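You operate a simulated robot arm through the tools that you are given. There is no shell and no other tool.

The job below is to be done with a simulated robot arm. You get a single attempt, and the scene is never put back.

JOB
Put things in order on the top of the plug bench. At the end: the black connector is on the brown small carton (marked "TIES"); the white connector stands on top of the green cable spool (marked "PHONO"); two of the fuses from the top of the plug bench are on top of the orange effect box (marked "+3"); whatever was shut is shut again. Leave all else as you found it, and nothing knocked over.

Only the result counts: the job must be done as asked and must still hold three seconds after the hand-in. Knocking over, shifting, dropping, spilling or breaking anything else fails it.

ROBOT AND FRAMES
A 7-joint arm with a two-finger gripper, fixed in place. Base frame: the origin is at the foot of the arm, x ahead of it, y to its left, z up; the work surface is at about z = 0.85. Lengths are in m, angles in rad, forces in N, time in s.
With the tool pointing down near the work surface it reaches from about 0.34 to 0.72 m from the base axis. Its first joint turns from -1.152 to 1.152 rad. Payload 2.45 kg.
The tool frame sits at the grasp point between the pads (the TCP): z along the fingers, y along the line on which they close. The tips reach 0.026 m beyond it. Largest opening 0.096 m; the body of the gripper starts 0.069 m behind the TCP.
Orientation is told as [roll, pitch, yaw] about the base's x, y, z axes, in that order, counted from this pose: with the fingers straight down and closing along the base's y, the tool's x points along the base's -x, its y along +y and its z along -z.

CONTROLS
- The arm moves only by the tool play_rows. Its argument "series" is a list of rows, each a list of 3 entries, a list of its own where there are three numbers: the shift along the tool's x, y, z in m, then the turn, a rotation vector about the tool's x, y, z in rad, then the opening, from 0 (shut) to 1 (fully open). In form: [[[dx, dy, dz], [ax, ay, az], jaw], ...]. A call has 1 to 20 rows; each row shifts and turns the commanded pose from where the row before left it, along the tool's axes as they then stand. Rows are played at 5 a second. More than 0.05 m and 0.15 rad between two rows, or a gripper value outside its range, and nothing of the call is played. A pose out of reach is approached as far as the arm can. The call stops where the force on the tool passes 40 N (or 10 N more than at its start, if that is more) or the arm is blocked; 0.2 s more then pass. The fingers move at their own pace and stop on an object; they squeeze with about 35 N. The grip force told is the motor's: it shows also when the fingers shut on nothing. Time passes only in rows, and 0.2 s behind the last, so rows that do not move let the fingers close. It gives the time, the measured TCP pose, the force on the tool (base axes), the opening and the grip force at its end, in the units of the frame above (readings bear some noise), with the torque about the TCP (base axes, N m) and any sound that the robot's microphone picked up.
- Cameras (640 x 400 px; columns grow to the right, rows downward): "scene" is fixed at [0.1574, -0.3969, 1.4336]; the picture's right is [0.81, -0.59, 0.00], its down [-0.39, -0.54, -0.75] and it looks along [0.44, 0.60, -0.66] (base axes); focal length 350 px, centre (320, 200). "wrist" rides on the gripper at [0.082, 0.003, -0.098] in the tool frame; the picture's right is [-0.04, 1.00, 0.00], its down [-0.73, -0.03, -0.68] and it looks along [-0.68, -0.03, 0.73] (tool axes); focal length 256 px, centre (320, 200). There is no depth. A picture from a camera that has moved, and an enlarged one, comes with that camera's place and axes in the base frame and with its lens. The place of the scene camera against the robot may be out by one fixed shift of up to 0.025 m in any direction.
- camera(camera): a new picture of that camera. It takes no simulated time.
- inspect(camera, box): a new picture of the part [left, top, right, bottom] of that camera's present view, enlarged. It takes no simulated time.
- job_done(): hands the job in; it is judged then, once.

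Places have to be worked out from the pictures, the camera data and where the tool is seen. Open the gripper and draw the arm clear of the work before you hand the job in, unless the task says otherwise.

The tools are called after "Emit:" as a command line: name --argument value ..., lists and objects as JSON in quotes. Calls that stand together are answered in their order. play_rows: Moves the arm, as the interface text tells. Its arguments: {"type":"object","properties":{"series":{"type":"array"}},"required":["series"]} The other tools are called the same way: camera (camera) takes a picture; inspect (camera, box) takes an enlarged picture of a part of a camera's view; job_done () hands the job in.

At the start:

```text
time: 0.0
position: [0.4964, -0.0769, 1.1521]
orientation: [-0.001, -0.001, 0.0]
ft_force: [-0.4, -0.9, 0.3]
ft_torque: [-0.02, 0.04, 0.02]
grip_width: 0.0959
gripper_force: 0.0
```

scene: 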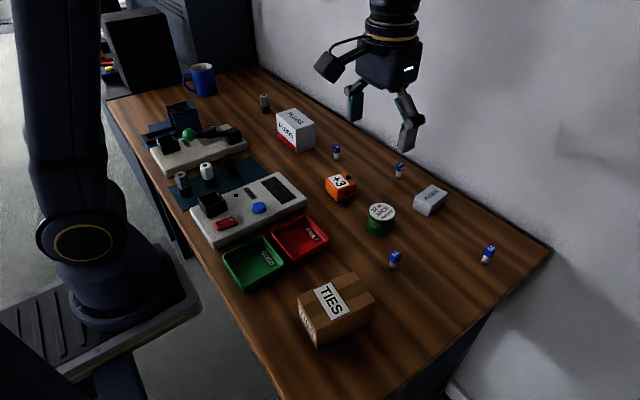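
wrist: 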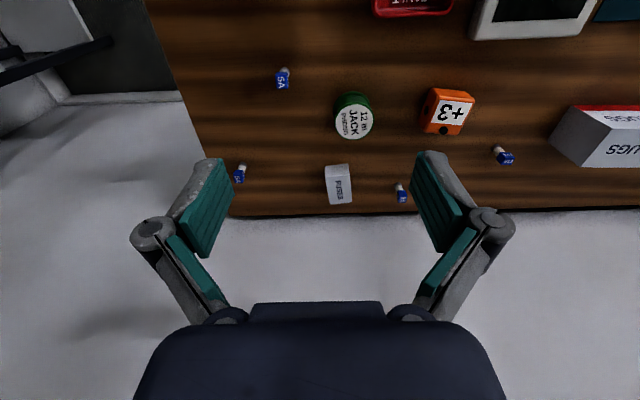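

I'll look closer at the bench first to identify each object before moving anything.

Emit:
inspect --camera "scene" --box '[130, 80, 330, 205]'

Emit:
inspect --camera "scene" --box '[170, 150, 330, 250]'

Emit:
inspect --camera "scene" --box '[310, 130, 510, 255]'

Emit:
inspect --camera "scene" --box '[210, 200, 410, 350]'

Emit:
inspect --camera "wrist" --box '[220, 50, 540, 250]'

```text
3.20 times, centred on (230, 142) of scene
camera zoom: at [0.1574, -0.3969, 1.4336], right [0.81, -0.59, 0.0], down [-0.39, -0.54, -0.75], along [0.44, 0.6, -0.66], focal length 1118 px, centre (608, 384)
```

zoom: 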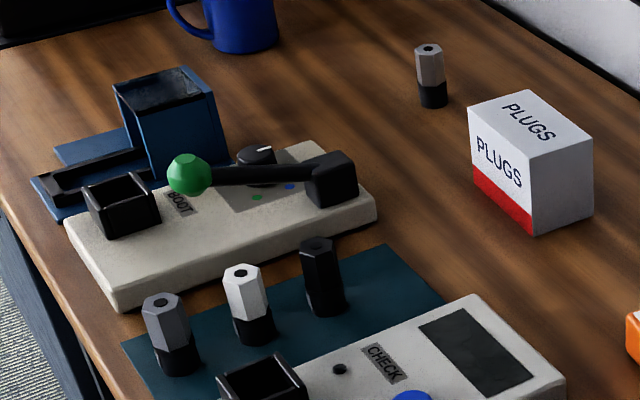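

```text
4.00 times, centred on (250, 200) of scene
camera zoom: at [0.1574, -0.3969, 1.4336], right [0.81, -0.59, 0.0], down [-0.39, -0.54, -0.75], along [0.44, 0.6, -0.66], focal length 1398 px, centre (600, 200)
```

zoom: 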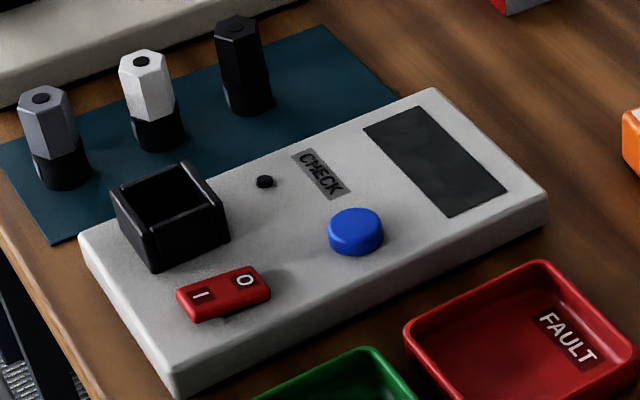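

```text
3.20 times, centred on (410, 192) of scene
camera zoom: at [0.1574, -0.3969, 1.4336], right [0.81, -0.59, 0.0], down [-0.39, -0.54, -0.75], along [0.44, 0.6, -0.66], focal length 1118 px, centre (32, 224)
```

zoom: 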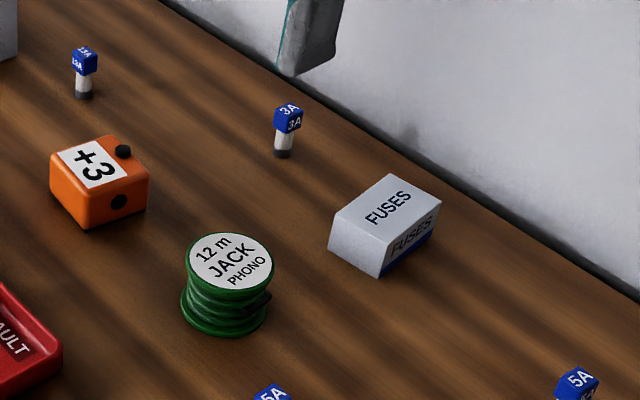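

```text
2.67 times, centred on (310, 275) of scene
camera zoom: at [0.1574, -0.3969, 1.4336], right [0.81, -0.59, 0.0], down [-0.39, -0.54, -0.75], along [0.44, 0.6, -0.66], focal length 932 px, centre (347, 0)
```

zoom: 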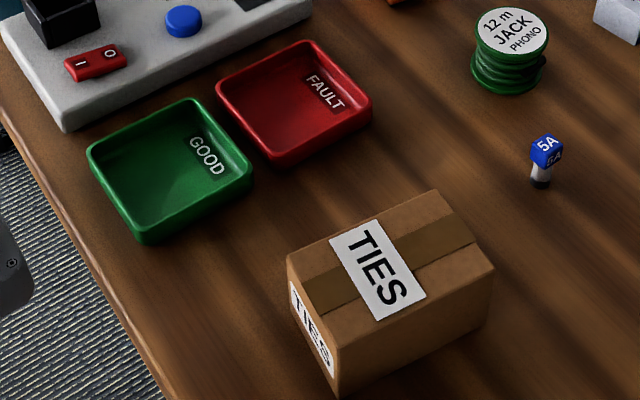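

```text
2.00 times, centred on (380, 150) of wrist
camera zoom: at [0.4147, -0.0737, 1.2506], right [0.04, 1.0, 0.0], down [0.73, -0.03, 0.68], along [0.68, -0.03, -0.73], focal length 512 px, centre (200, 300)
```

zoom: 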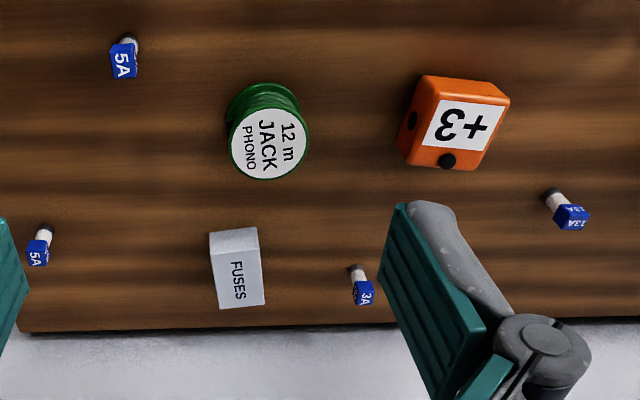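

The wrist and scene views agree to about 2 cm: connectors stand in a row at y≈0.34, the spool is near (0.595,-0.03), and the usable fuses are near (0.53,-0.13) and (0.668,0.227). I'll move high over the connectors for a better look.

Emit:
play_rows --series '[[[0.0125, 0.035, 0], [0, 0, 0], 1], [[0.0125, 0.035, 0], [0, 0, 0], 1], [[0.0125, 0.035, 0], [0, 0, 0], 1], [[0.0125, 0.035, 0], [0, 0, 0], 1], [[0.0125, 0.035, 0], [0, 0, 0], 1], [[0.0125, 0.035, 0], [0, 0, 0], 1], [[0.0125, 0.035, 0], [0, 0, 0], 1], [[0.0125, 0.035, 0], [0, 0, 0], 1], [[0.0125, 0.035, 0], [0, 0, 0], 1], [[0.0125, 0.035, 0], [0, 0, 0], 1], [[0.0125, 0.035, 0], [0, 0, 0], 1], [[0.0125, 0.035, 0], [0, 0, 0], 1], [[0, 0, 0], [0, 0, 0], 1]]'

Emit:
camera --camera "wrist"

Emit:
camera --camera "scene"

```text
time: 2.8
position: [0.3454, 0.3436, 1.1526]
orientation: [-0.001, 0.0, -0.001]
ft_force: [0.3, 0.5, 0.3]
ft_torque: [-0.02, 0.01, -0.01]
grip_width: 0.096
gripper_force: 0.1
```

```text
taken
camera wrist: at [0.2637, 0.3462, 1.2507], right [0.04, 1.0, 0.0], down [0.73, -0.03, 0.68], along [0.68, -0.03, -0.73], focal length 256 px, centre (320, 200)
```

wrist: 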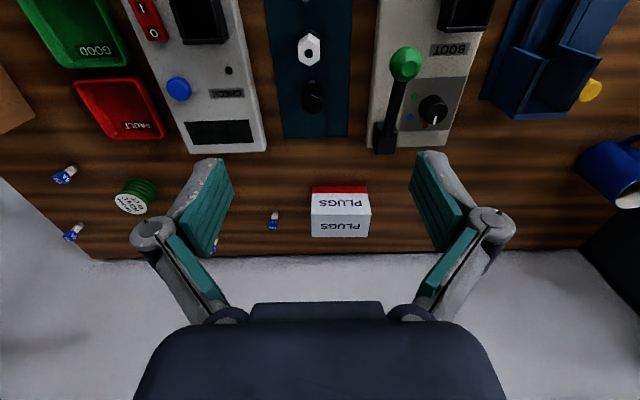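

```text
taken
```

scene: 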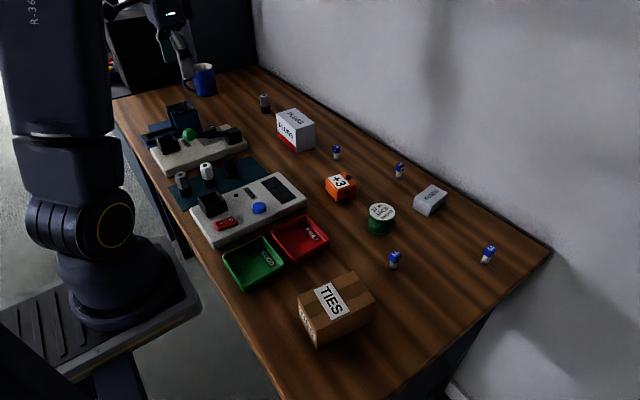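

I'll zoom in on the connectors and on the devices beside them in this view.

Emit:
inspect --camera "wrist" --box '[240, 0, 400, 100]'

Emit:
inspect --camera "wrist" --box '[360, 0, 640, 175]'

```text
4.00 times, centred on (320, 50) of wrist
camera zoom: at [0.2637, 0.3462, 1.2507], right [0.04, 1.0, 0.0], down [0.73, -0.03, 0.68], along [0.68, -0.03, -0.73], focal length 1024 px, centre (320, 800)
```

zoom: 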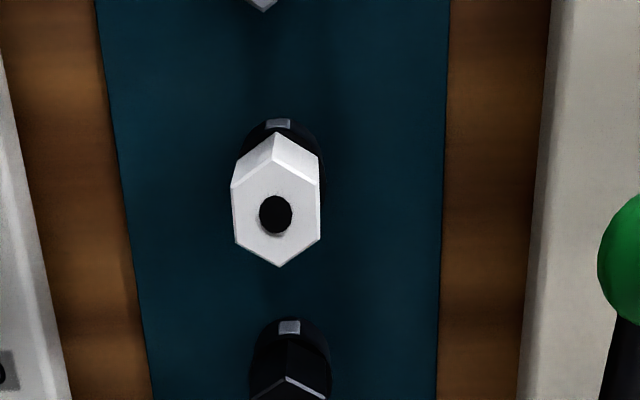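

```text
2.29 times, centred on (500, 88) of wrist
camera zoom: at [0.2637, 0.3462, 1.2507], right [0.04, 1.0, 0.0], down [0.73, -0.03, 0.68], along [0.68, -0.03, -0.73], focal length 585 px, centre (-91, 457)
```

zoom: 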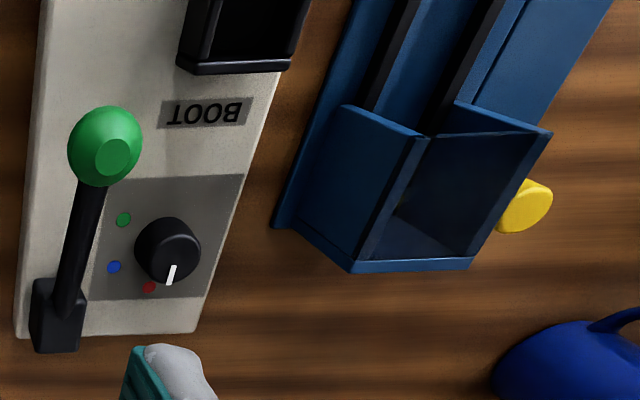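

White sits near (0.344, 0.329) and black near (0.404, 0.330), with the hex flats facing ±y, so closing along y suits. I'll hover above the black one with the jaws partly open and check the alignment.

Emit:
play_rows --series '[[[-0.0146, -0.0034, 0.035], [0, 0, 0], 0.6], [[-0.0146, -0.0034, 0.035], [0, 0, 0], 0.6], [[-0.0147, -0.0034, 0.035], [0, 0, 0], 0.6], [[-0.0147, -0.0034, 0.035], [0, 0, 0], 0.6], [[0, 0, 0], [0, 0, 0], 0.6], [[0, 0, 0], [0, 0, 0], 0.6]]'

Emit:
camera --camera "wrist"

Emit:
inspect --camera "scene" --box '[140, 80, 300, 220]'

```text
time: 4.2
position: [0.4058, 0.3312, 1.011]
orientation: [-0.001, 0.001, 0.001]
ft_force: [-0.4, 0.5, -0.1]
ft_torque: [-0.03, -0.01, 0.01]
grip_width: 0.0577
gripper_force: 0.0
```

```text
taken
camera wrist: at [0.323, 0.3343, 1.1094], right [0.04, 1.0, 0.0], down [0.73, -0.03, 0.68], along [0.68, -0.03, -0.73], focal length 256 px, centre (320, 200)
```

wrist: 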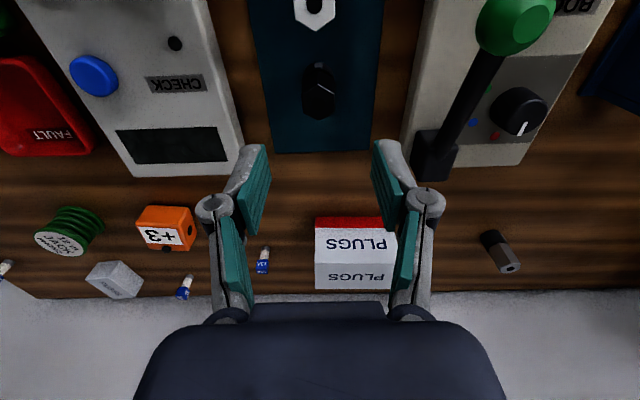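

```text
2.86 times, centred on (220, 150) of scene
camera zoom: at [0.1574, -0.3969, 1.4336], right [0.81, -0.59, 0.0], down [-0.39, -0.54, -0.75], along [0.44, 0.6, -0.66], focal length 998 px, centre (606, 343)
```

zoom: 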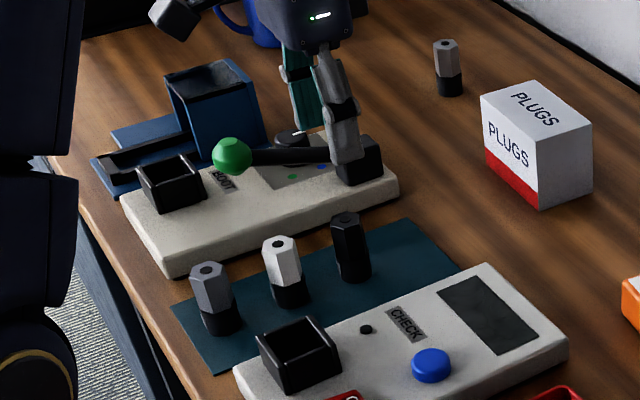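

The black top is about 5 mm nearer than the TCP. I'll correct for that, descend to TCP z≈0.888 and close on the hex flats.

Emit:
play_rows --series '[[[0.005, -0.001, 0.0], [0, 0, 0], 0.6], [[0, 0, 0.035], [0, 0, 0], 0.6], [[0, 0, 0.035], [0, 0, 0], 0.6], [[0, 0, 0.03], [0, 0, 0], 0.6], [[0, 0, 0.023], [0, 0, 0], 0.6], [[0, 0, 0], [0, 0, 0], 0.6]]'

Emit:
camera --camera "wrist"

Emit:
inspect --camera "scene" --box '[160, 120, 280, 220]'

```text
time: 5.6
position: [0.4027, 0.3273, 0.8875]
orientation: [0.0, -0.001, 0.001]
ft_force: [0.3, 1.2, 0.0]
ft_torque: [-0.01, -0.02, 0.02]
grip_width: 0.0577
gripper_force: 0.1
```

```text
taken
camera wrist: at [0.3204, 0.331, 0.9866], right [0.04, 1.0, 0.0], down [0.73, -0.03, 0.68], along [0.68, -0.03, -0.73], focal length 256 px, centre (320, 200)
```

wrist: 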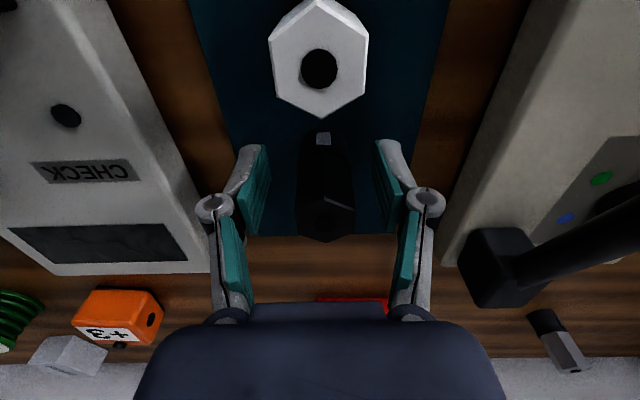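

```text
4.00 times, centred on (220, 170) of scene
camera zoom: at [0.1574, -0.3969, 1.4336], right [0.81, -0.59, 0.0], down [-0.39, -0.54, -0.75], along [0.44, 0.6, -0.66], focal length 1398 px, centre (720, 320)
```

zoom: 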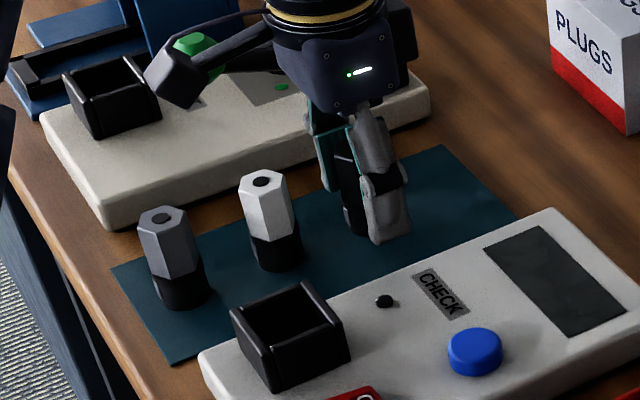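

The black connector is between the pads, about 3 mm to +y. I'll centre on it and close.

Emit:
play_rows --series '[[[0, 0.003, 0.0], [0, 0, 0], 0.6], [[0, 0, 0], [0, 0, 0], 0.2], [[0, 0, 0], [0, 0, 0], 0], [[0, 0, 0], [0, 0, 0], 0], [[0, 0, 0], [0, 0, 0], 0], [[0, 0, 0], [0, 0, 0], 0]]'

Emit:
inspect --camera "scene" --box '[160, 120, 280, 220]'

```text
time: 7.0
position: [0.4027, 0.3324, 0.889]
orientation: [-0.001, 0.0, 0.001]
ft_force: [0.0, -0.9, -0.5]
ft_torque: [0.0, 0.02, -0.01]
grip_width: 0.0275
gripper_force: 35.7
```

```text
4.00 times, centred on (220, 170) of scene
camera zoom: at [0.1574, -0.3969, 1.4336], right [0.81, -0.59, 0.0], down [-0.39, -0.54, -0.75], along [0.44, 0.6, -0.66], focal length 1398 px, centre (720, 320)
```

zoom: 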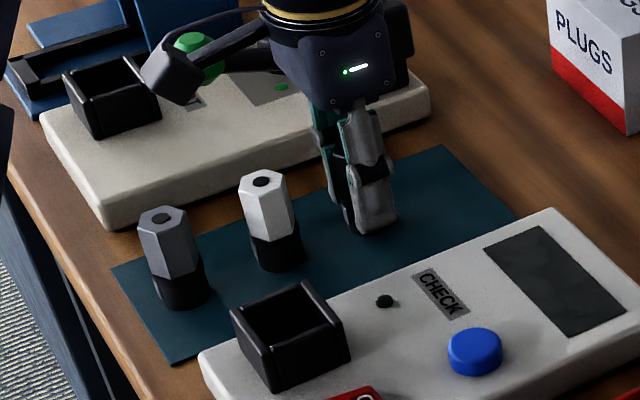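

It's firmly gripped at 27.5 mm. I'll lift straight up and carry it high to above the TIES carton.

Emit:
play_rows --series '[[[0, 0, -0.02], [0, 0, 0], 0], [[0, 0, -0.04], [0, 0, 0], 0], [[0, 0, -0.04], [0, 0, 0], 0], [[0, 0, -0.04], [0, 0, 0], 0], [[0, 0, -0.04], [0, 0, 0], 0], [[0, 0, -0.04], [0, 0, 0], 0], [[0, 0, -0.04], [0, 0, 0], 0], [[0, -0.02, 0], [0, 0, 0], 0], [[0, -0.04, 0], [0, 0, 0], 0]]'

Emit:
play_rows --series '[[[0.0045, -0.0385, 0], [0, 0, 0], 0], [[0.0045, -0.0385, 0], [0, 0, 0], 0], [[0.0045, -0.0385, 0], [0, 0, 0], 0], [[0.0045, -0.0385, 0], [0, 0, 0], 0], [[0.0045, -0.0385, 0], [0, 0, 0], 0], [[0.0045, -0.0385, 0], [0, 0, 0], 0], [[0.0045, -0.0385, 0], [0, 0, 0], 0], [[0.0045, -0.0385, 0], [0, 0, 0], 0], [[0.0045, -0.0385, 0], [0, 0, 0], 0], [[0.0045, -0.0385, 0], [0, 0, 0], 0], [[0.0045, -0.0385, 0], [0, 0, 0], 0], [[0, 0, 0], [0, 0, 0], 0]]'

Emit:
camera --camera "wrist"

Emit:
camera --camera "scene"

```text
time: 9.0
position: [0.4005, 0.2688, 1.1512]
orientation: [-0.001, 0.001, 0.002]
ft_force: [0.1, 0.3, -1.4]
ft_torque: [0.03, 0.05, 0.0]
grip_width: 0.0276
gripper_force: 34.5
```

```text
time: 11.6
position: [0.3513, -0.155, 1.1481]
orientation: [0.002, 0.002, 0.0]
ft_force: [0.5, -0.6, -0.4]
ft_torque: [-0.02, 0.02, 0.03]
grip_width: 0.0278
gripper_force: 35.2
```

```text
taken
camera wrist: at [0.2698, -0.151, 1.2466], right [0.04, 1.0, 0.0], down [0.73, -0.03, 0.68], along [0.68, -0.03, -0.73], focal length 256 px, centre (320, 200)
```

wrist: 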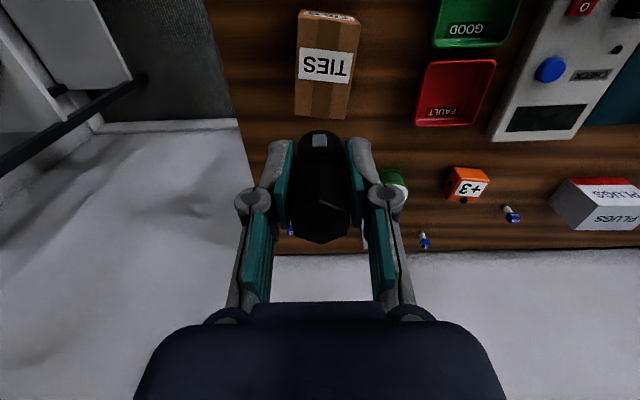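

```text
taken
```

scene: 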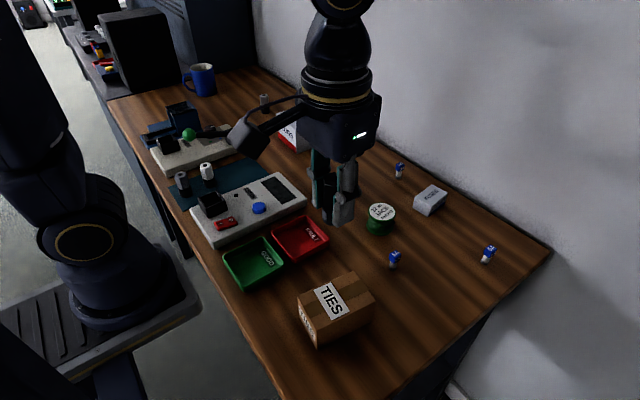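

I'll zoom in on the carton top to measure it.

Emit:
inspect --camera "wrist" --box '[240, 0, 440, 125]'

Emit:
inspect --camera "scene" --box '[280, 260, 400, 360]'

```text
3.20 times, centred on (340, 62) of wrist
camera zoom: at [0.2698, -0.151, 1.2466], right [0.04, 1.0, 0.0], down [0.73, -0.03, 0.68], along [0.68, -0.03, -0.73], focal length 819 px, centre (256, 640)
```

zoom: 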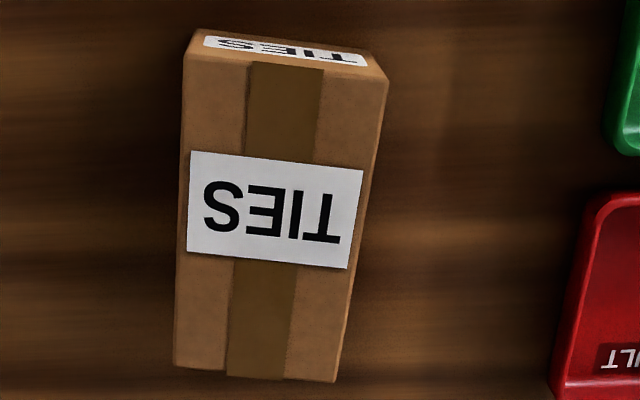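

```text
4.00 times, centred on (340, 310) of scene
camera zoom: at [0.1573, -0.397, 1.4336], right [0.81, -0.59, 0.0], down [-0.39, -0.54, -0.75], along [0.44, 0.6, -0.66], focal length 1398 px, centre (240, -240)
```

zoom: 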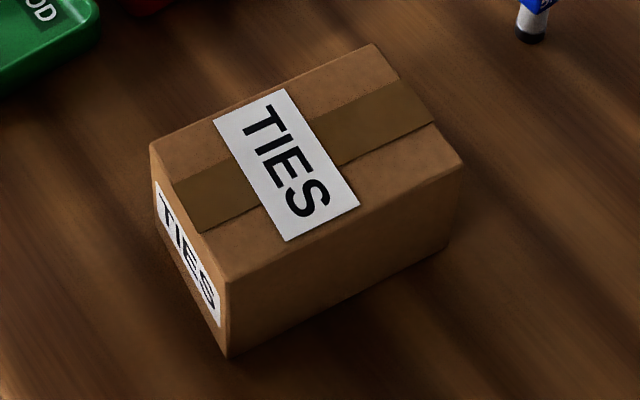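

The carton top is at z≈0.92 with its centre near (0.37, -0.151), size about 0.105×0.067. I'll lower the connector over the centre, stopping just above the surface.

Emit:
play_rows --series '[[[-0.022, 0.004, 0], [0, 0, 0], 0], [[0, 0, 0.04], [0, 0, 0], 0], [[0, 0, 0.04], [0, 0, 0], 0], [[0, 0, 0.04], [0, 0, 0], 0], [[0, 0, 0.035], [0, 0, 0], 0], [[0, 0, 0.02], [0, 0, 0], 0], [[0, 0, 0], [0, 0, 0], 0]]'

Emit:
inspect --camera "scene" --box '[260, 220, 420, 360]'

Emit:
camera --camera "wrist"

```text
time: 13.2
position: [0.3705, -0.1485, 0.9743]
orientation: [-0.001, -0.002, 0.001]
ft_force: [-0.2, 0.1, -0.6]
ft_torque: [0.03, 0.03, 0.05]
grip_width: 0.0278
gripper_force: 34.2
```

```text
2.86 times, centred on (340, 290) of scene
camera zoom: at [0.1574, -0.3969, 1.4336], right [0.81, -0.59, 0.0], down [-0.39, -0.54, -0.75], along [0.44, 0.6, -0.66], focal length 998 px, centre (263, -57)
```

zoom: 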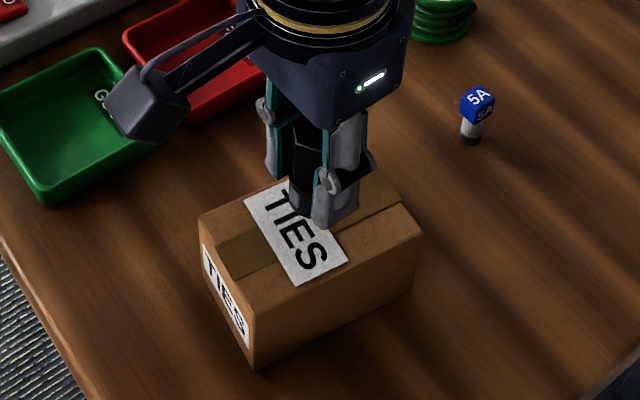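

```text
taken
camera wrist: at [0.2878, -0.1461, 1.073], right [0.04, 1.0, 0.0], down [0.73, -0.03, 0.68], along [0.68, -0.03, -0.73], focal length 256 px, centre (320, 200)
```

wrist: 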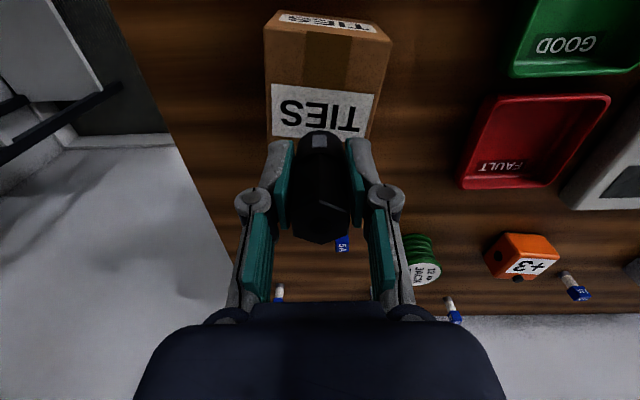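

It's well positioned over the label. I'll lower in small steps while watching the force.

Emit:
play_rows --series '[[[0, 0, 0.005], [0, 0, 0], 0], [[0, 0, 0.004], [0, 0, 0], 0], [[0, 0, 0.003], [0, 0, 0], 0], [[0, 0, 0], [0, 0, 0], 0]]'

Emit:
inspect --camera "scene" --box '[300, 240, 400, 320]'

```text
time: 14.2
position: [0.371, -0.1479, 0.9623]
orientation: [0.0, 0.0, 0.0]
ft_force: [0.8, -0.7, -0.8]
ft_torque: [0.05, -0.01, 0.0]
grip_width: 0.0275
gripper_force: 35.0
```

```text
5.00 times, centred on (350, 280) of scene
camera zoom: at [0.1574, -0.3969, 1.4336], right [0.81, -0.59, 0.0], down [-0.39, -0.54, -0.75], along [0.44, 0.6, -0.66], focal length 1747 px, centre (170, -200)
```

zoom: 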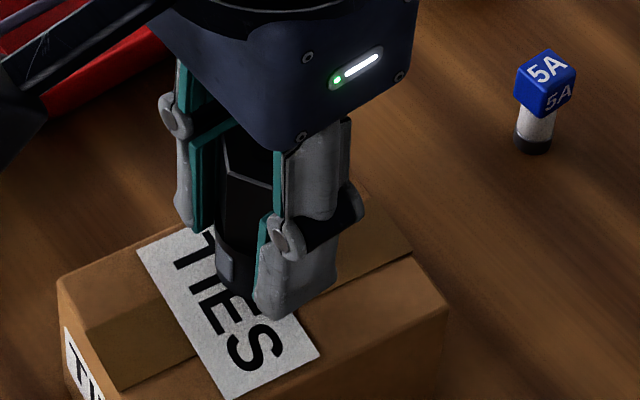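

No contact yet, so I'll continue down in 1.5–2 mm steps.

Emit:
play_rows --series '[[[0, 0, 0.002], [0, 0, 0], 0], [[0, 0, 0], [0, 0, 0], 0]]'

Emit:
play_rows --series '[[[0, 0, 0.0015], [0, 0, 0], 0], [[0, 0, 0], [0, 0, 0], 0]]'

```text
time: 14.8
position: [0.3711, -0.1482, 0.9597]
orientation: [0.001, 0.0, 0.001]
ft_force: [-1.3, 0.2, -0.9]
ft_torque: [0.0, 0.01, 0.01]
grip_width: 0.0276
gripper_force: 35.0
```

```text
time: 15.4
position: [0.3722, -0.1485, 0.9597]
orientation: [-0.001, 0.0, 0.0]
ft_force: [-0.5, 0.3, -0.4]
ft_torque: [-0.05, 0.0, 0.03]
grip_width: 0.0277
gripper_force: 34.8
```

Emit:
play_rows --series '[[[0, 0, 0.0015], [0, 0, 0], 0], [[0, 0, 0], [0, 0, 0], 0]]'

Emit:
inspect --camera "scene" --box '[310, 250, 370, 310]'

```text
time: 16.0
position: [0.3717, -0.148, 0.9575]
orientation: [0.001, 0.0, 0.0]
ft_force: [0.1, 0.2, -0.5]
ft_torque: [-0.01, -0.02, 0.03]
grip_width: 0.0277
gripper_force: 35.3
```

```text
6.67 times, centred on (340, 280) of scene
camera zoom: at [0.1574, -0.3969, 1.4336], right [0.81, -0.59, 0.0], down [-0.39, -0.54, -0.75], along [0.44, 0.6, -0.66], focal length 2330 px, centre (187, -333)
```

zoom: 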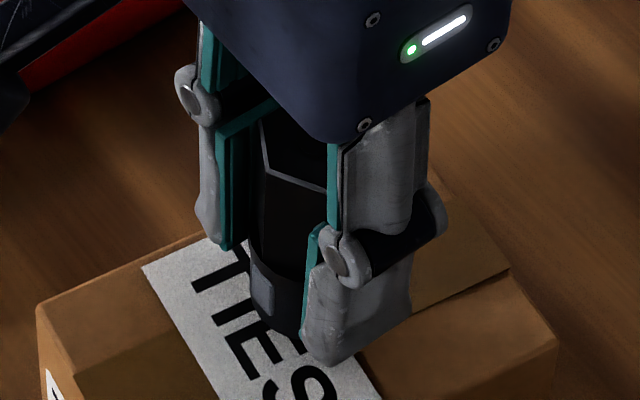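

Still no contact force, so I'll keep stepping down.

Emit:
play_rows --series '[[[0, 0, 0.0015], [0, 0, 0], 0], [[0, 0, 0], [0, 0, 0], 0]]'

Emit:
play_rows --series '[[[0, 0, 0.0015], [0, 0, 0], 0], [[0, 0, 0], [0, 0, 0], 0]]'

Emit:
inspect --camera "scene" --box '[310, 250, 370, 310]'

```text
time: 16.6
position: [0.3727, -0.1471, 0.9567]
orientation: [0.0, 0.001, 0.002]
ft_force: [0.0, 0.4, -0.2]
ft_torque: [0.0, -0.01, -0.01]
grip_width: 0.028
gripper_force: 35.5
```

```text
time: 17.2
position: [0.3725, -0.1479, 0.9556]
orientation: [-0.001, 0.0, -0.001]
ft_force: [-0.5, 0.2, -0.4]
ft_torque: [0.04, 0.0, 0.02]
grip_width: 0.0275
gripper_force: 34.9
```

```text
6.67 times, centred on (340, 280) of scene
camera zoom: at [0.1574, -0.3969, 1.4336], right [0.81, -0.59, 0.0], down [-0.39, -0.54, -0.75], along [0.44, 0.6, -0.66], focal length 2330 px, centre (187, -333)
```

zoom: 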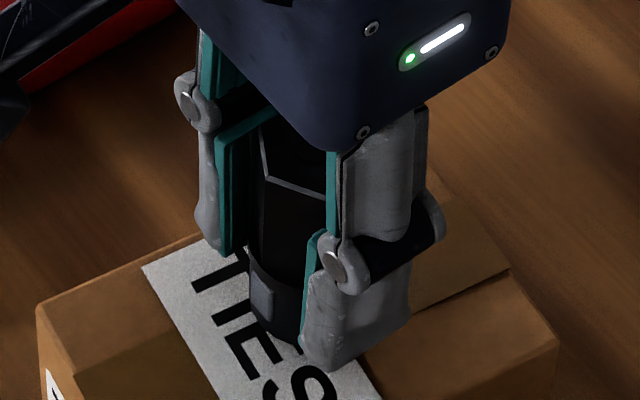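

Emit:
play_rows --series '[[[0, 0, 0.0015], [0, 0, 0], 0], [[0, 0, 0], [0, 0, 0], 0]]'

Emit:
play_rows --series '[[[0, 0, 0.0015], [0, 0, 0], 0], [[0, 0, 0], [0, 0, 0], 0]]'

Emit:
play_rows --series '[[[0, 0, 0.0015], [0, 0, 0], 0], [[0, 0, 0], [0, 0, 0], 0]]'

```text
time: 17.8
position: [0.373, -0.1475, 0.9534]
orientation: [0.001, 0.0, 0.003]
ft_force: [-0.9, 0.0, 0.0]
ft_torque: [0.0, -0.02, 0.0]
grip_width: 0.0278
gripper_force: 34.8
```

```text
time: 18.4
position: [0.3735, -0.1468, 0.9519]
orientation: [0.0, 0.001, 0.001]
ft_force: [0.4, -0.2, -0.8]
ft_torque: [-0.01, 0.01, -0.01]
grip_width: 0.0277
gripper_force: 35.2
```

```text
time: 19.0
position: [0.3736, -0.1468, 0.9524]
orientation: [0.0, -0.001, 0.0]
ft_force: [-5.4, 3.0, 26.8]
ft_torque: [0.13, 0.08, -0.02]
grip_width: 0.0276
gripper_force: 34.6
```

Contact at TCP z≈0.952 (26.8 N). I'll ease up 1 mm, then open slowly and rise.

Emit:
play_rows --series '[[[0, 0, -0.001], [0, 0, 0], 0], [[0, 0, 0], [0, 0, 0], 0]]'

Emit:
play_rows --series '[[[0, 0, 0], [0, 0, 0], 0.35], [[0, 0, 0], [0, 0, 0], 0.45], [[0, 0, 0], [0, 0, 0], 0.55], [[0, 0, 0], [0, 0, 0], 0.6], [[0, 0, 0], [0, 0, 0], 0.6]]'

Emit:
camera --camera "wrist"

Emit:
inspect --camera "scene" --box '[290, 220, 390, 320]'

```text
time: 19.6
position: [0.3744, -0.1477, 0.9496]
orientation: [-0.002, 0.001, 0.001]
ft_force: [2.2, 2.1, 5.5]
ft_torque: [0.08, -0.13, -0.01]
grip_width: 0.0275
gripper_force: 35.4
```

```text
time: 20.8
position: [0.373, -0.1487, 0.9513]
orientation: [0.0, 0.001, 0.0]
ft_force: [0.1, -0.7, -0.1]
ft_torque: [0.01, 0.0, 0.01]
grip_width: 0.0578
gripper_force: 0.1
```

```text
taken
camera wrist: at [0.2912, -0.1447, 1.0501], right [0.04, 1.0, 0.0], down [0.73, -0.03, 0.68], along [0.68, -0.03, -0.73], focal length 256 px, centre (320, 200)
```

wrist: 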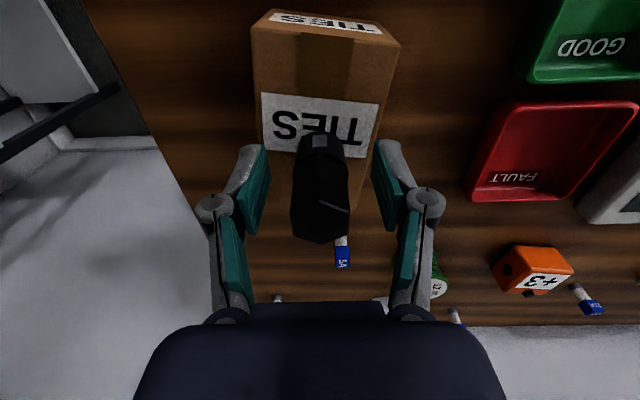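

```text
4.00 times, centred on (340, 270) of scene
camera zoom: at [0.1574, -0.3969, 1.4336], right [0.81, -0.59, 0.0], down [-0.39, -0.54, -0.75], along [0.44, 0.6, -0.66], focal length 1398 px, centre (240, -80)
```

zoom: 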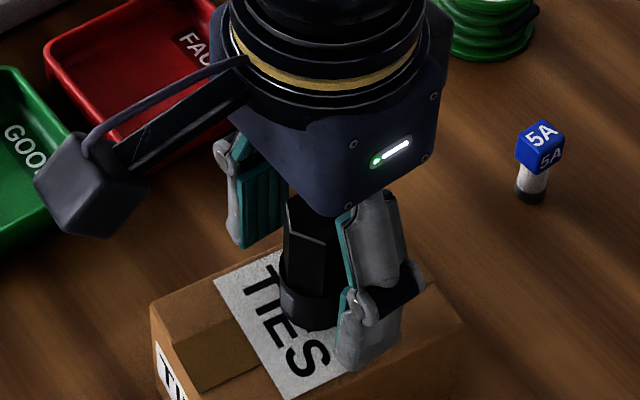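

The black connector stands freely on the carton. I'll rise straight up and go back over to the white connector.

Emit:
play_rows --series '[[[0, 0, -0.02], [0, 0, 0], 0.6], [[0, 0, -0.035], [0, 0, 0], 0.6], [[0, 0, -0.035], [0, 0, 0], 0.6], [[0, 0, -0.035], [0, 0, 0], 0.6], [[0, 0, -0.035], [0, 0, 0], 0.6], [[0, 0, -0.035], [0, 0, 0], 0.6], [[0, 0, 0], [0, 0, 0], 0.6]]'

Emit:
inspect --camera "scene" --box '[260, 220, 420, 360]'

Emit:
play_rows --series '[[[-0.0025, 0.02, 0], [0, 0, 0], 0.6], [[-0.0025, 0.038, 0], [0, 0, 0], 0.6], [[-0.0025, 0.038, 0], [0, 0, 0], 0.6], [[-0.0025, 0.038, 0], [0, 0, 0], 0.6], [[-0.0025, 0.038, 0], [0, 0, 0], 0.6], [[-0.0025, 0.038, 0], [0, 0, 0], 0.6], [[0, 0.038, 0], [0, 0, 0], 0.6], [[0, 0.038, 0], [0, 0, 0], 0.6], [[0.006, 0.038, 0], [0, 0, 0], 0.6], [[0.009, 0.038, 0], [0, 0, 0], 0.6], [[0.009, 0.038, 0], [0, 0, 0], 0.6], [[0.01, 0.038, 0], [0, 0, 0], 0.6], [[0.01, 0.038, 0], [0, 0, 0], 0.6], [[0, 0, 0], [0, 0, 0], 0.6]]'

Emit:
camera --camera "wrist"

```text
time: 22.4
position: [0.3721, -0.1471, 1.1479]
orientation: [-0.001, 0.0, 0.0]
ft_force: [0.0, 0.8, 0.3]
ft_torque: [-0.01, 0.02, 0.0]
grip_width: 0.0575
gripper_force: 0.0
```

```text
2.86 times, centred on (340, 290) of scene
camera zoom: at [0.1573, -0.3969, 1.4336], right [0.81, -0.59, 0.0], down [-0.39, -0.54, -0.75], along [0.44, 0.6, -0.66], focal length 998 px, centre (263, -57)
```

zoom: 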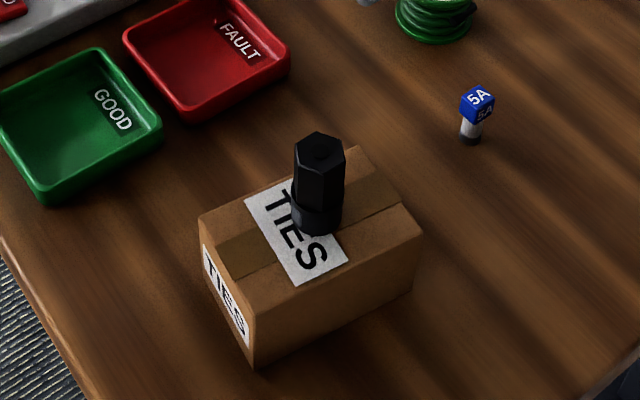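

```text
time: 25.4
position: [0.3437, 0.3292, 1.1445]
orientation: [-0.001, 0.001, 0.0]
ft_force: [0.2, 0.1, -0.4]
ft_torque: [0.02, 0.0, -0.01]
grip_width: 0.0576
gripper_force: 0.2
```

```text
taken
camera wrist: at [0.2606, 0.3326, 1.2429], right [0.04, 1.0, 0.0], down [0.73, -0.03, 0.68], along [0.68, -0.03, -0.73], focal length 256 px, centre (320, 200)
```

wrist: 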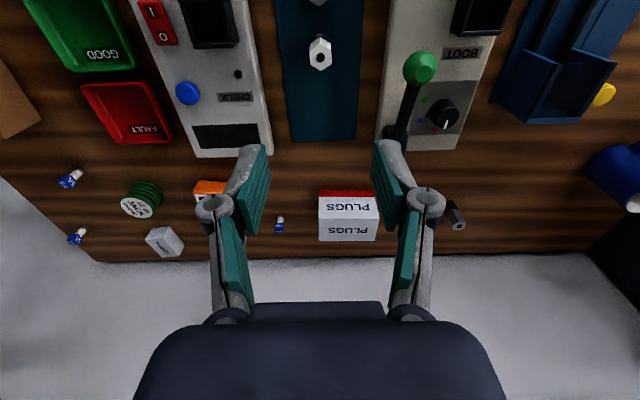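

The black one is standing upright on the carton. The white top is at about (0.341, 0.329), so I'll descend to z≈0.95 and recheck before going to grasp height.

Emit:
play_rows --series '[[[0.002, 0, 0.035], [0, 0, 0], 0.6], [[0, 0, 0.035], [0, 0, 0], 0.6], [[0, 0, 0.035], [0, 0, 0], 0.6], [[0, 0, 0.035], [0, 0, 0], 0.6], [[0, 0, 0.035], [0, 0, 0], 0.6], [[0, 0, 0], [0, 0, 0], 0.6]]'

Emit:
camera --camera "wrist"

Emit:
inspect --camera "scene" --box '[150, 110, 270, 210]'

```text
time: 26.8
position: [0.3403, 0.3256, 0.969]
orientation: [0.001, 0.0, 0.0]
ft_force: [-0.3, 0.3, 1.0]
ft_torque: [-0.01, 0.01, 0.04]
grip_width: 0.0575
gripper_force: 0.1
```

```text
taken
camera wrist: at [0.2595, 0.3297, 1.0669], right [0.04, 1.0, 0.0], down [0.73, -0.03, 0.68], along [0.68, -0.03, -0.73], focal length 256 px, centre (320, 200)
```

wrist: 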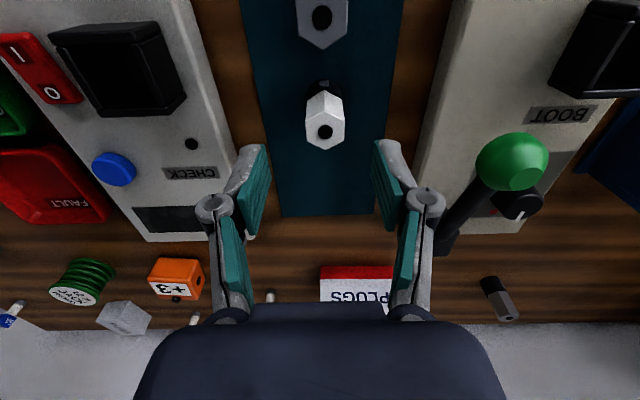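

```text
4.00 times, centred on (210, 160) of scene
camera zoom: at [0.1574, -0.3969, 1.4336], right [0.81, -0.59, 0.0], down [-0.39, -0.54, -0.75], along [0.44, 0.6, -0.66], focal length 1398 px, centre (760, 360)
```

zoom: 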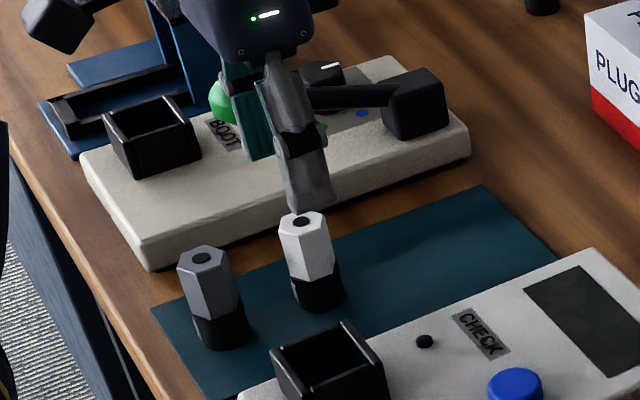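

The target is about 3 mm to +y and 3 mm to +x of the TCP. I'll correct, descend to 0.889 and close.

Emit:
play_rows --series '[[[-0.003, 0.003, 0], [0, 0, 0], 0.6], [[0, 0, 0.03], [0, 0, 0], 0.6], [[0, 0, 0.03], [0, 0, 0], 0.6], [[0, 0, 0.02], [0, 0, 0], 0.6], [[0, 0, 0], [0, 0, 0], 0.6]]'

Emit:
camera --camera "wrist"

```text
time: 28.0
position: [0.3457, 0.3299, 0.8895]
orientation: [-0.001, -0.001, -0.001]
ft_force: [0.3, -0.2, 0.0]
ft_torque: [-0.02, 0.01, -0.02]
grip_width: 0.0575
gripper_force: 0.1
```

```text
taken
camera wrist: at [0.2632, 0.3338, 0.9882], right [0.04, 1.0, 0.0], down [0.73, -0.03, 0.68], along [0.68, -0.03, -0.73], focal length 256 px, centre (320, 200)
```

wrist: 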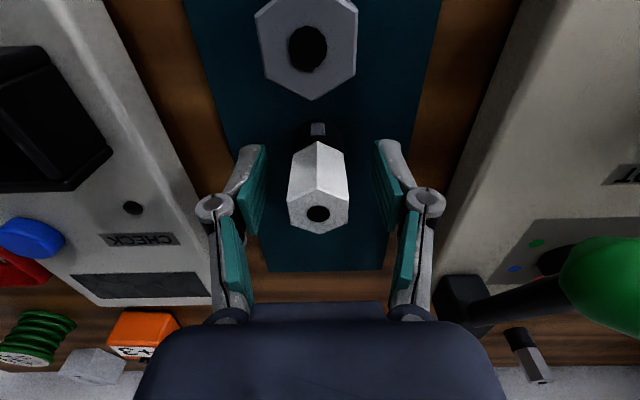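

Centred between the pads, so I'll close and lift.

Emit:
play_rows --series '[[[0, 0, 0], [0, 0, 0], 0.3], [[0, 0, 0], [0, 0, 0], 0], [[0, 0, 0], [0, 0, 0], 0], [[0, 0, 0], [0, 0, 0], 0], [[0, 0, 0], [0, 0, 0], 0]]'

Emit:
play_rows --series '[[[0, 0, -0.02], [0, 0, 0], 0], [[0, 0, -0.035], [0, 0, 0], 0], [[0, 0, -0.035], [0, 0, 0], 0], [[0, 0, -0.035], [0, 0, 0], 0], [[0, 0, -0.035], [0, 0, 0], 0], [[0, 0, -0.035], [0, 0, 0], 0], [[0, 0, -0.035], [0, 0, 0], 0], [[0, 0, -0.02], [0, 0, 0], 0], [[0, 0, 0], [0, 0, 0], 0]]'

Emit:
inspect --camera "scene" --box '[130, 30, 330, 220]'

```text
time: 29.2
position: [0.3456, 0.3309, 0.8896]
orientation: [0.0, 0.0, 0.0]
ft_force: [0.3, -0.2, -0.7]
ft_torque: [0.02, -0.01, -0.03]
grip_width: 0.0277
gripper_force: 34.8
```

```text
time: 31.2
position: [0.344, 0.3311, 1.1399]
orientation: [0.001, -0.001, 0.0]
ft_force: [0.3, -1.5, -1.6]
ft_torque: [0.0, 0.0, 0.03]
grip_width: 0.0278
gripper_force: 35.3
```

```text
2.11 times, centred on (230, 125) of scene
camera zoom: at [0.1574, -0.3969, 1.4336], right [0.81, -0.59, 0.0], down [-0.39, -0.54, -0.75], along [0.44, 0.6, -0.66], focal length 736 px, centre (510, 358)
```

zoom: 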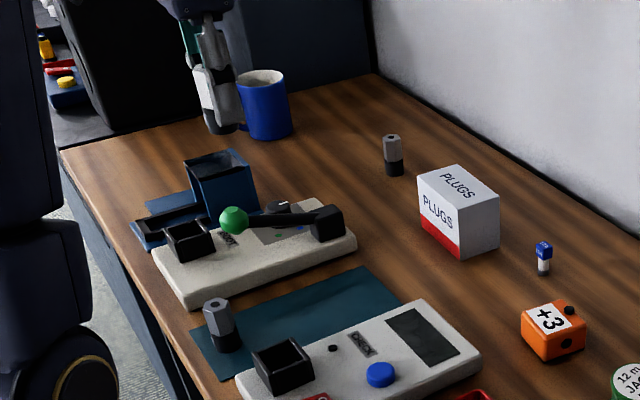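

White is held. I'll carry it high towards the spool and stop short to get a good wrist view of the spool and orange box.

Emit:
play_rows --series '[[[-0.0156, -0.0361, 0], [0, 0, 0], 0], [[-0.0156, -0.0361, 0], [0, 0, 0], 0], [[-0.0156, -0.0361, 0], [0, 0, 0], 0], [[-0.0156, -0.0361, 0], [0, 0, 0], 0], [[-0.0156, -0.0361, 0], [0, 0, 0], 0], [[-0.0156, -0.0361, 0], [0, 0, 0], 0], [[-0.0156, -0.0361, 0], [0, 0, 0], 0], [[-0.0156, -0.0361, 0], [0, 0, 0], 0], [[-0.0156, -0.0361, 0], [0, 0, 0], 0], [[-0.0156, -0.0361, 0], [0, 0, 0], 0], [[0, 0, 0], [0, 0, 0], 0]]'

Emit:
camera --camera "wrist"

Emit:
inspect --camera "wrist" --box '[240, 0, 480, 150]'

```text
time: 33.6
position: [0.4988, -0.0296, 1.1427]
orientation: [-0.001, 0.0, 0.001]
ft_force: [0.1, -0.3, -1.0]
ft_torque: [0.01, 0.02, -0.03]
grip_width: 0.0276
gripper_force: 35.2
```

```text
taken
camera wrist: at [0.4171, -0.0253, 1.2408], right [0.04, 1.0, 0.0], down [0.73, -0.03, 0.68], along [0.68, -0.03, -0.73], focal length 256 px, centre (320, 200)
```

wrist: 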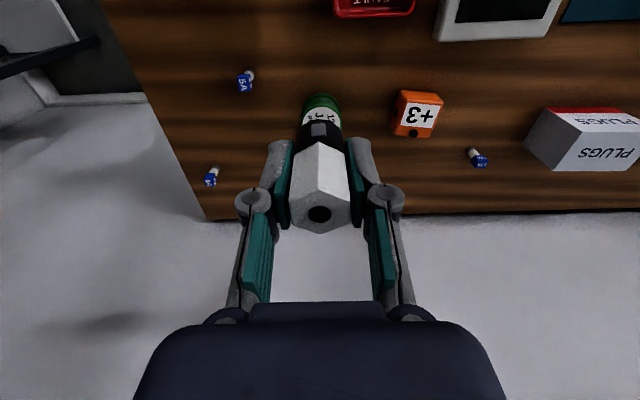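

```text
2.67 times, centred on (360, 75) of wrist
camera zoom: at [0.4171, -0.0253, 1.2408], right [0.04, 1.0, 0.0], down [0.73, -0.03, 0.68], along [0.68, -0.03, -0.73], focal length 683 px, centre (213, 533)
```

zoom: 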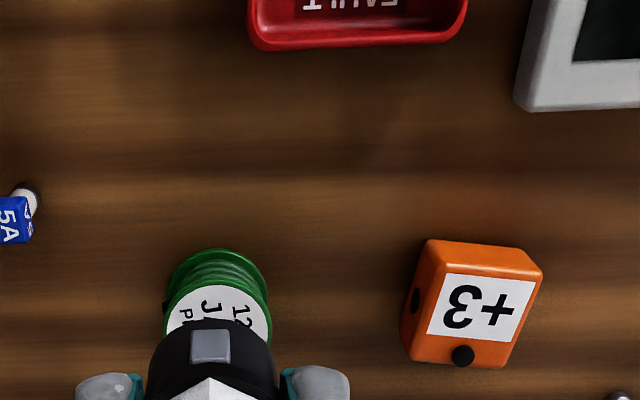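

The spool is partly hidden now, but both earlier views put its top centre at about (0.592, -0.030, 0.892). I'll move over it and descend, stopping about 2 cm above.

Emit:
play_rows --series '[[[-0.031, 0, 0], [0, 0, 0], 0], [[-0.031, 0, 0], [0, 0, 0], 0], [[-0.031, 0, 0], [0, 0, 0], 0], [[0, 0, 0.04], [0, 0, 0], 0], [[0, 0, 0.04], [0, 0, 0], 0], [[0, 0, 0.04], [0, 0, 0], 0], [[0, 0, 0.04], [0, 0, 0], 0], [[0, 0, 0.03], [0, 0, 0], 0], [[0, 0, 0], [0, 0, 0], 0]]'

Emit:
inspect --camera "scene" --box '[310, 140, 450, 260]'

Emit:
camera --camera "wrist"

```text
time: 35.6
position: [0.5946, -0.0296, 0.9514]
orientation: [0.001, 0.0, 0.0]
ft_force: [0.8, 0.0, -0.4]
ft_torque: [0.02, -0.01, 0.01]
grip_width: 0.0277
gripper_force: 35.1
```

```text
3.33 times, centred on (380, 200) of scene
camera zoom: at [0.1574, -0.3969, 1.4336], right [0.81, -0.59, 0.0], down [-0.39, -0.54, -0.75], along [0.44, 0.6, -0.66], focal length 1165 px, centre (120, 200)
```

zoom: 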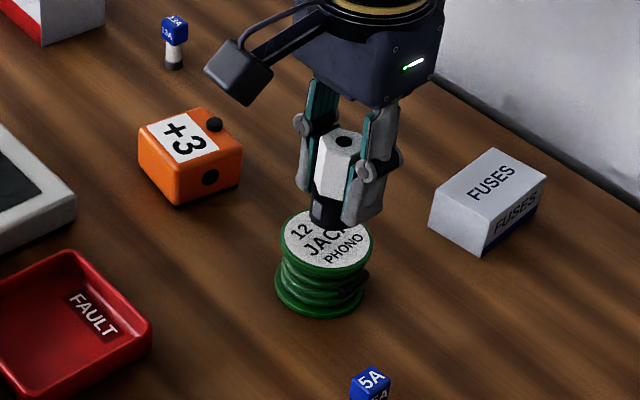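

```text
taken
camera wrist: at [0.5123, -0.0264, 1.0501], right [0.04, 1.0, 0.0], down [0.73, -0.03, 0.68], along [0.68, -0.03, -0.73], focal length 256 px, centre (320, 200)
```

wrist: 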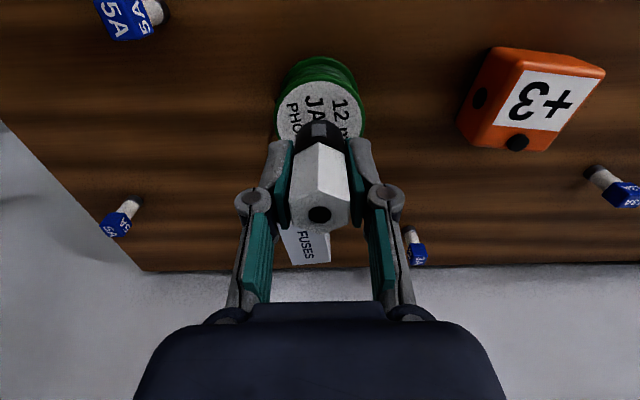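

Alignment looks good in both views (within ~3 mm). I'll lower in small steps until contact.

Emit:
play_rows --series '[[[0, 0, 0.008], [0, 0, 0], 0], [[0, 0, 0.004], [0, 0, 0], 0], [[0, 0, 0.003], [0, 0, 0], 0], [[0, 0, 0], [0, 0, 0], 0]]'

Emit:
play_rows --series '[[[0, 0, 0.0015], [0, 0, 0], 0], [[0, 0, 0], [0, 0, 0], 0]]'

Emit:
inspect --camera "scene" --box '[350, 170, 430, 240]'

```text
time: 36.6
position: [0.5936, -0.0286, 0.9358]
orientation: [-0.001, -0.002, 0.002]
ft_force: [0.7, 0.1, -1.0]
ft_torque: [0.0, 0.0, -0.01]
grip_width: 0.0278
gripper_force: 35.1
```

```text
time: 37.2
position: [0.5938, -0.0304, 0.9345]
orientation: [0.001, -0.001, 0.0]
ft_force: [0.7, -0.5, -0.3]
ft_torque: [0.0, -0.01, 0.0]
grip_width: 0.0278
gripper_force: 35.1
```

```text
5.71 times, centred on (390, 205) of scene
camera zoom: at [0.1574, -0.3969, 1.4336], right [0.81, -0.59, 0.0], down [-0.39, -0.54, -0.75], along [0.44, 0.6, -0.66], focal length 1997 px, centre (-80, 171)
```

zoom: 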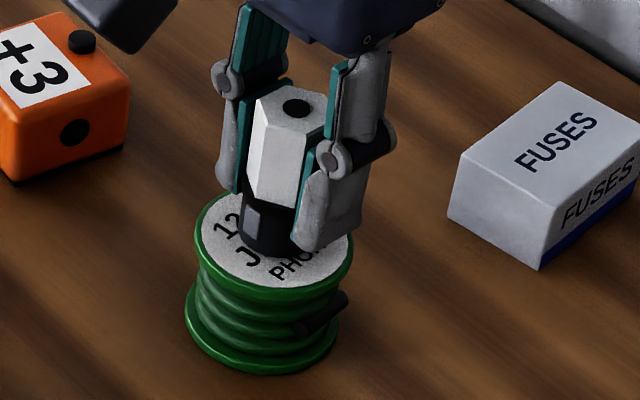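

Well centred. I'll continue stepping down to contact.

Emit:
play_rows --series '[[[0, 0, 0.002], [0, 0, 0], 0], [[0, 0, 0], [0, 0, 0], 0]]'

Emit:
play_rows --series '[[[0, 0, 0.0015], [0, 0, 0], 0], [[0, 0, 0], [0, 0, 0], 0]]'

Emit:
play_rows --series '[[[0, 0, 0.0015], [0, 0, 0], 0], [[0, 0, 0], [0, 0, 0], 0]]'

```text
time: 37.8
position: [0.5935, -0.0299, 0.9341]
orientation: [0.0, 0.0, 0.001]
ft_force: [0.0, 0.4, -0.2]
ft_torque: [0.0, 0.0, -0.01]
grip_width: 0.0277
gripper_force: 35.0
```

```text
time: 38.4
position: [0.5938, -0.0303, 0.932]
orientation: [0.001, 0.0, 0.002]
ft_force: [-7.0, 1.3, 23.7]
ft_torque: [0.04, 0.38, -0.01]
grip_width: 0.0279
gripper_force: 35.2
```

```text
time: 39.0
position: [0.5951, -0.0311, 0.9312]
orientation: [0.0, -0.003, 0.002]
ft_force: [-3.1, 1.6, 31.8]
ft_torque: [0.08, 0.22, -0.01]
grip_width: 0.0277
gripper_force: 34.9
```

Contact is made at about z = 0.932. I'll back off 2 mm to relieve the force, then release.

Emit:
play_rows --series '[[[0, 0, -0.002], [0, 0, 0], 0], [[0, 0, 0], [0, 0, 0], 0]]'

Emit:
inspect --camera "scene" --box '[350, 170, 430, 240]'

```text
time: 39.6
position: [0.5957, -0.0306, 0.93]
orientation: [0.0, -0.002, 0.001]
ft_force: [5.7, -0.4, 14.9]
ft_torque: [0.05, -0.26, 0.0]
grip_width: 0.028
gripper_force: 34.8
```

```text
5.71 times, centred on (390, 205) of scene
camera zoom: at [0.1572, -0.3969, 1.4336], right [0.81, -0.59, 0.0], down [-0.39, -0.54, -0.75], along [0.44, 0.6, -0.66], focal length 1997 px, centre (-80, 171)
```

zoom: 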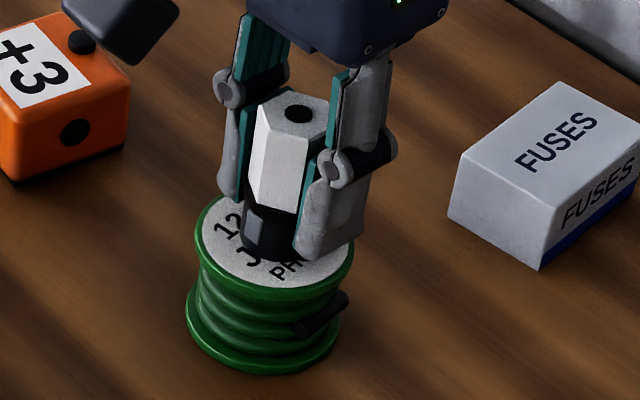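

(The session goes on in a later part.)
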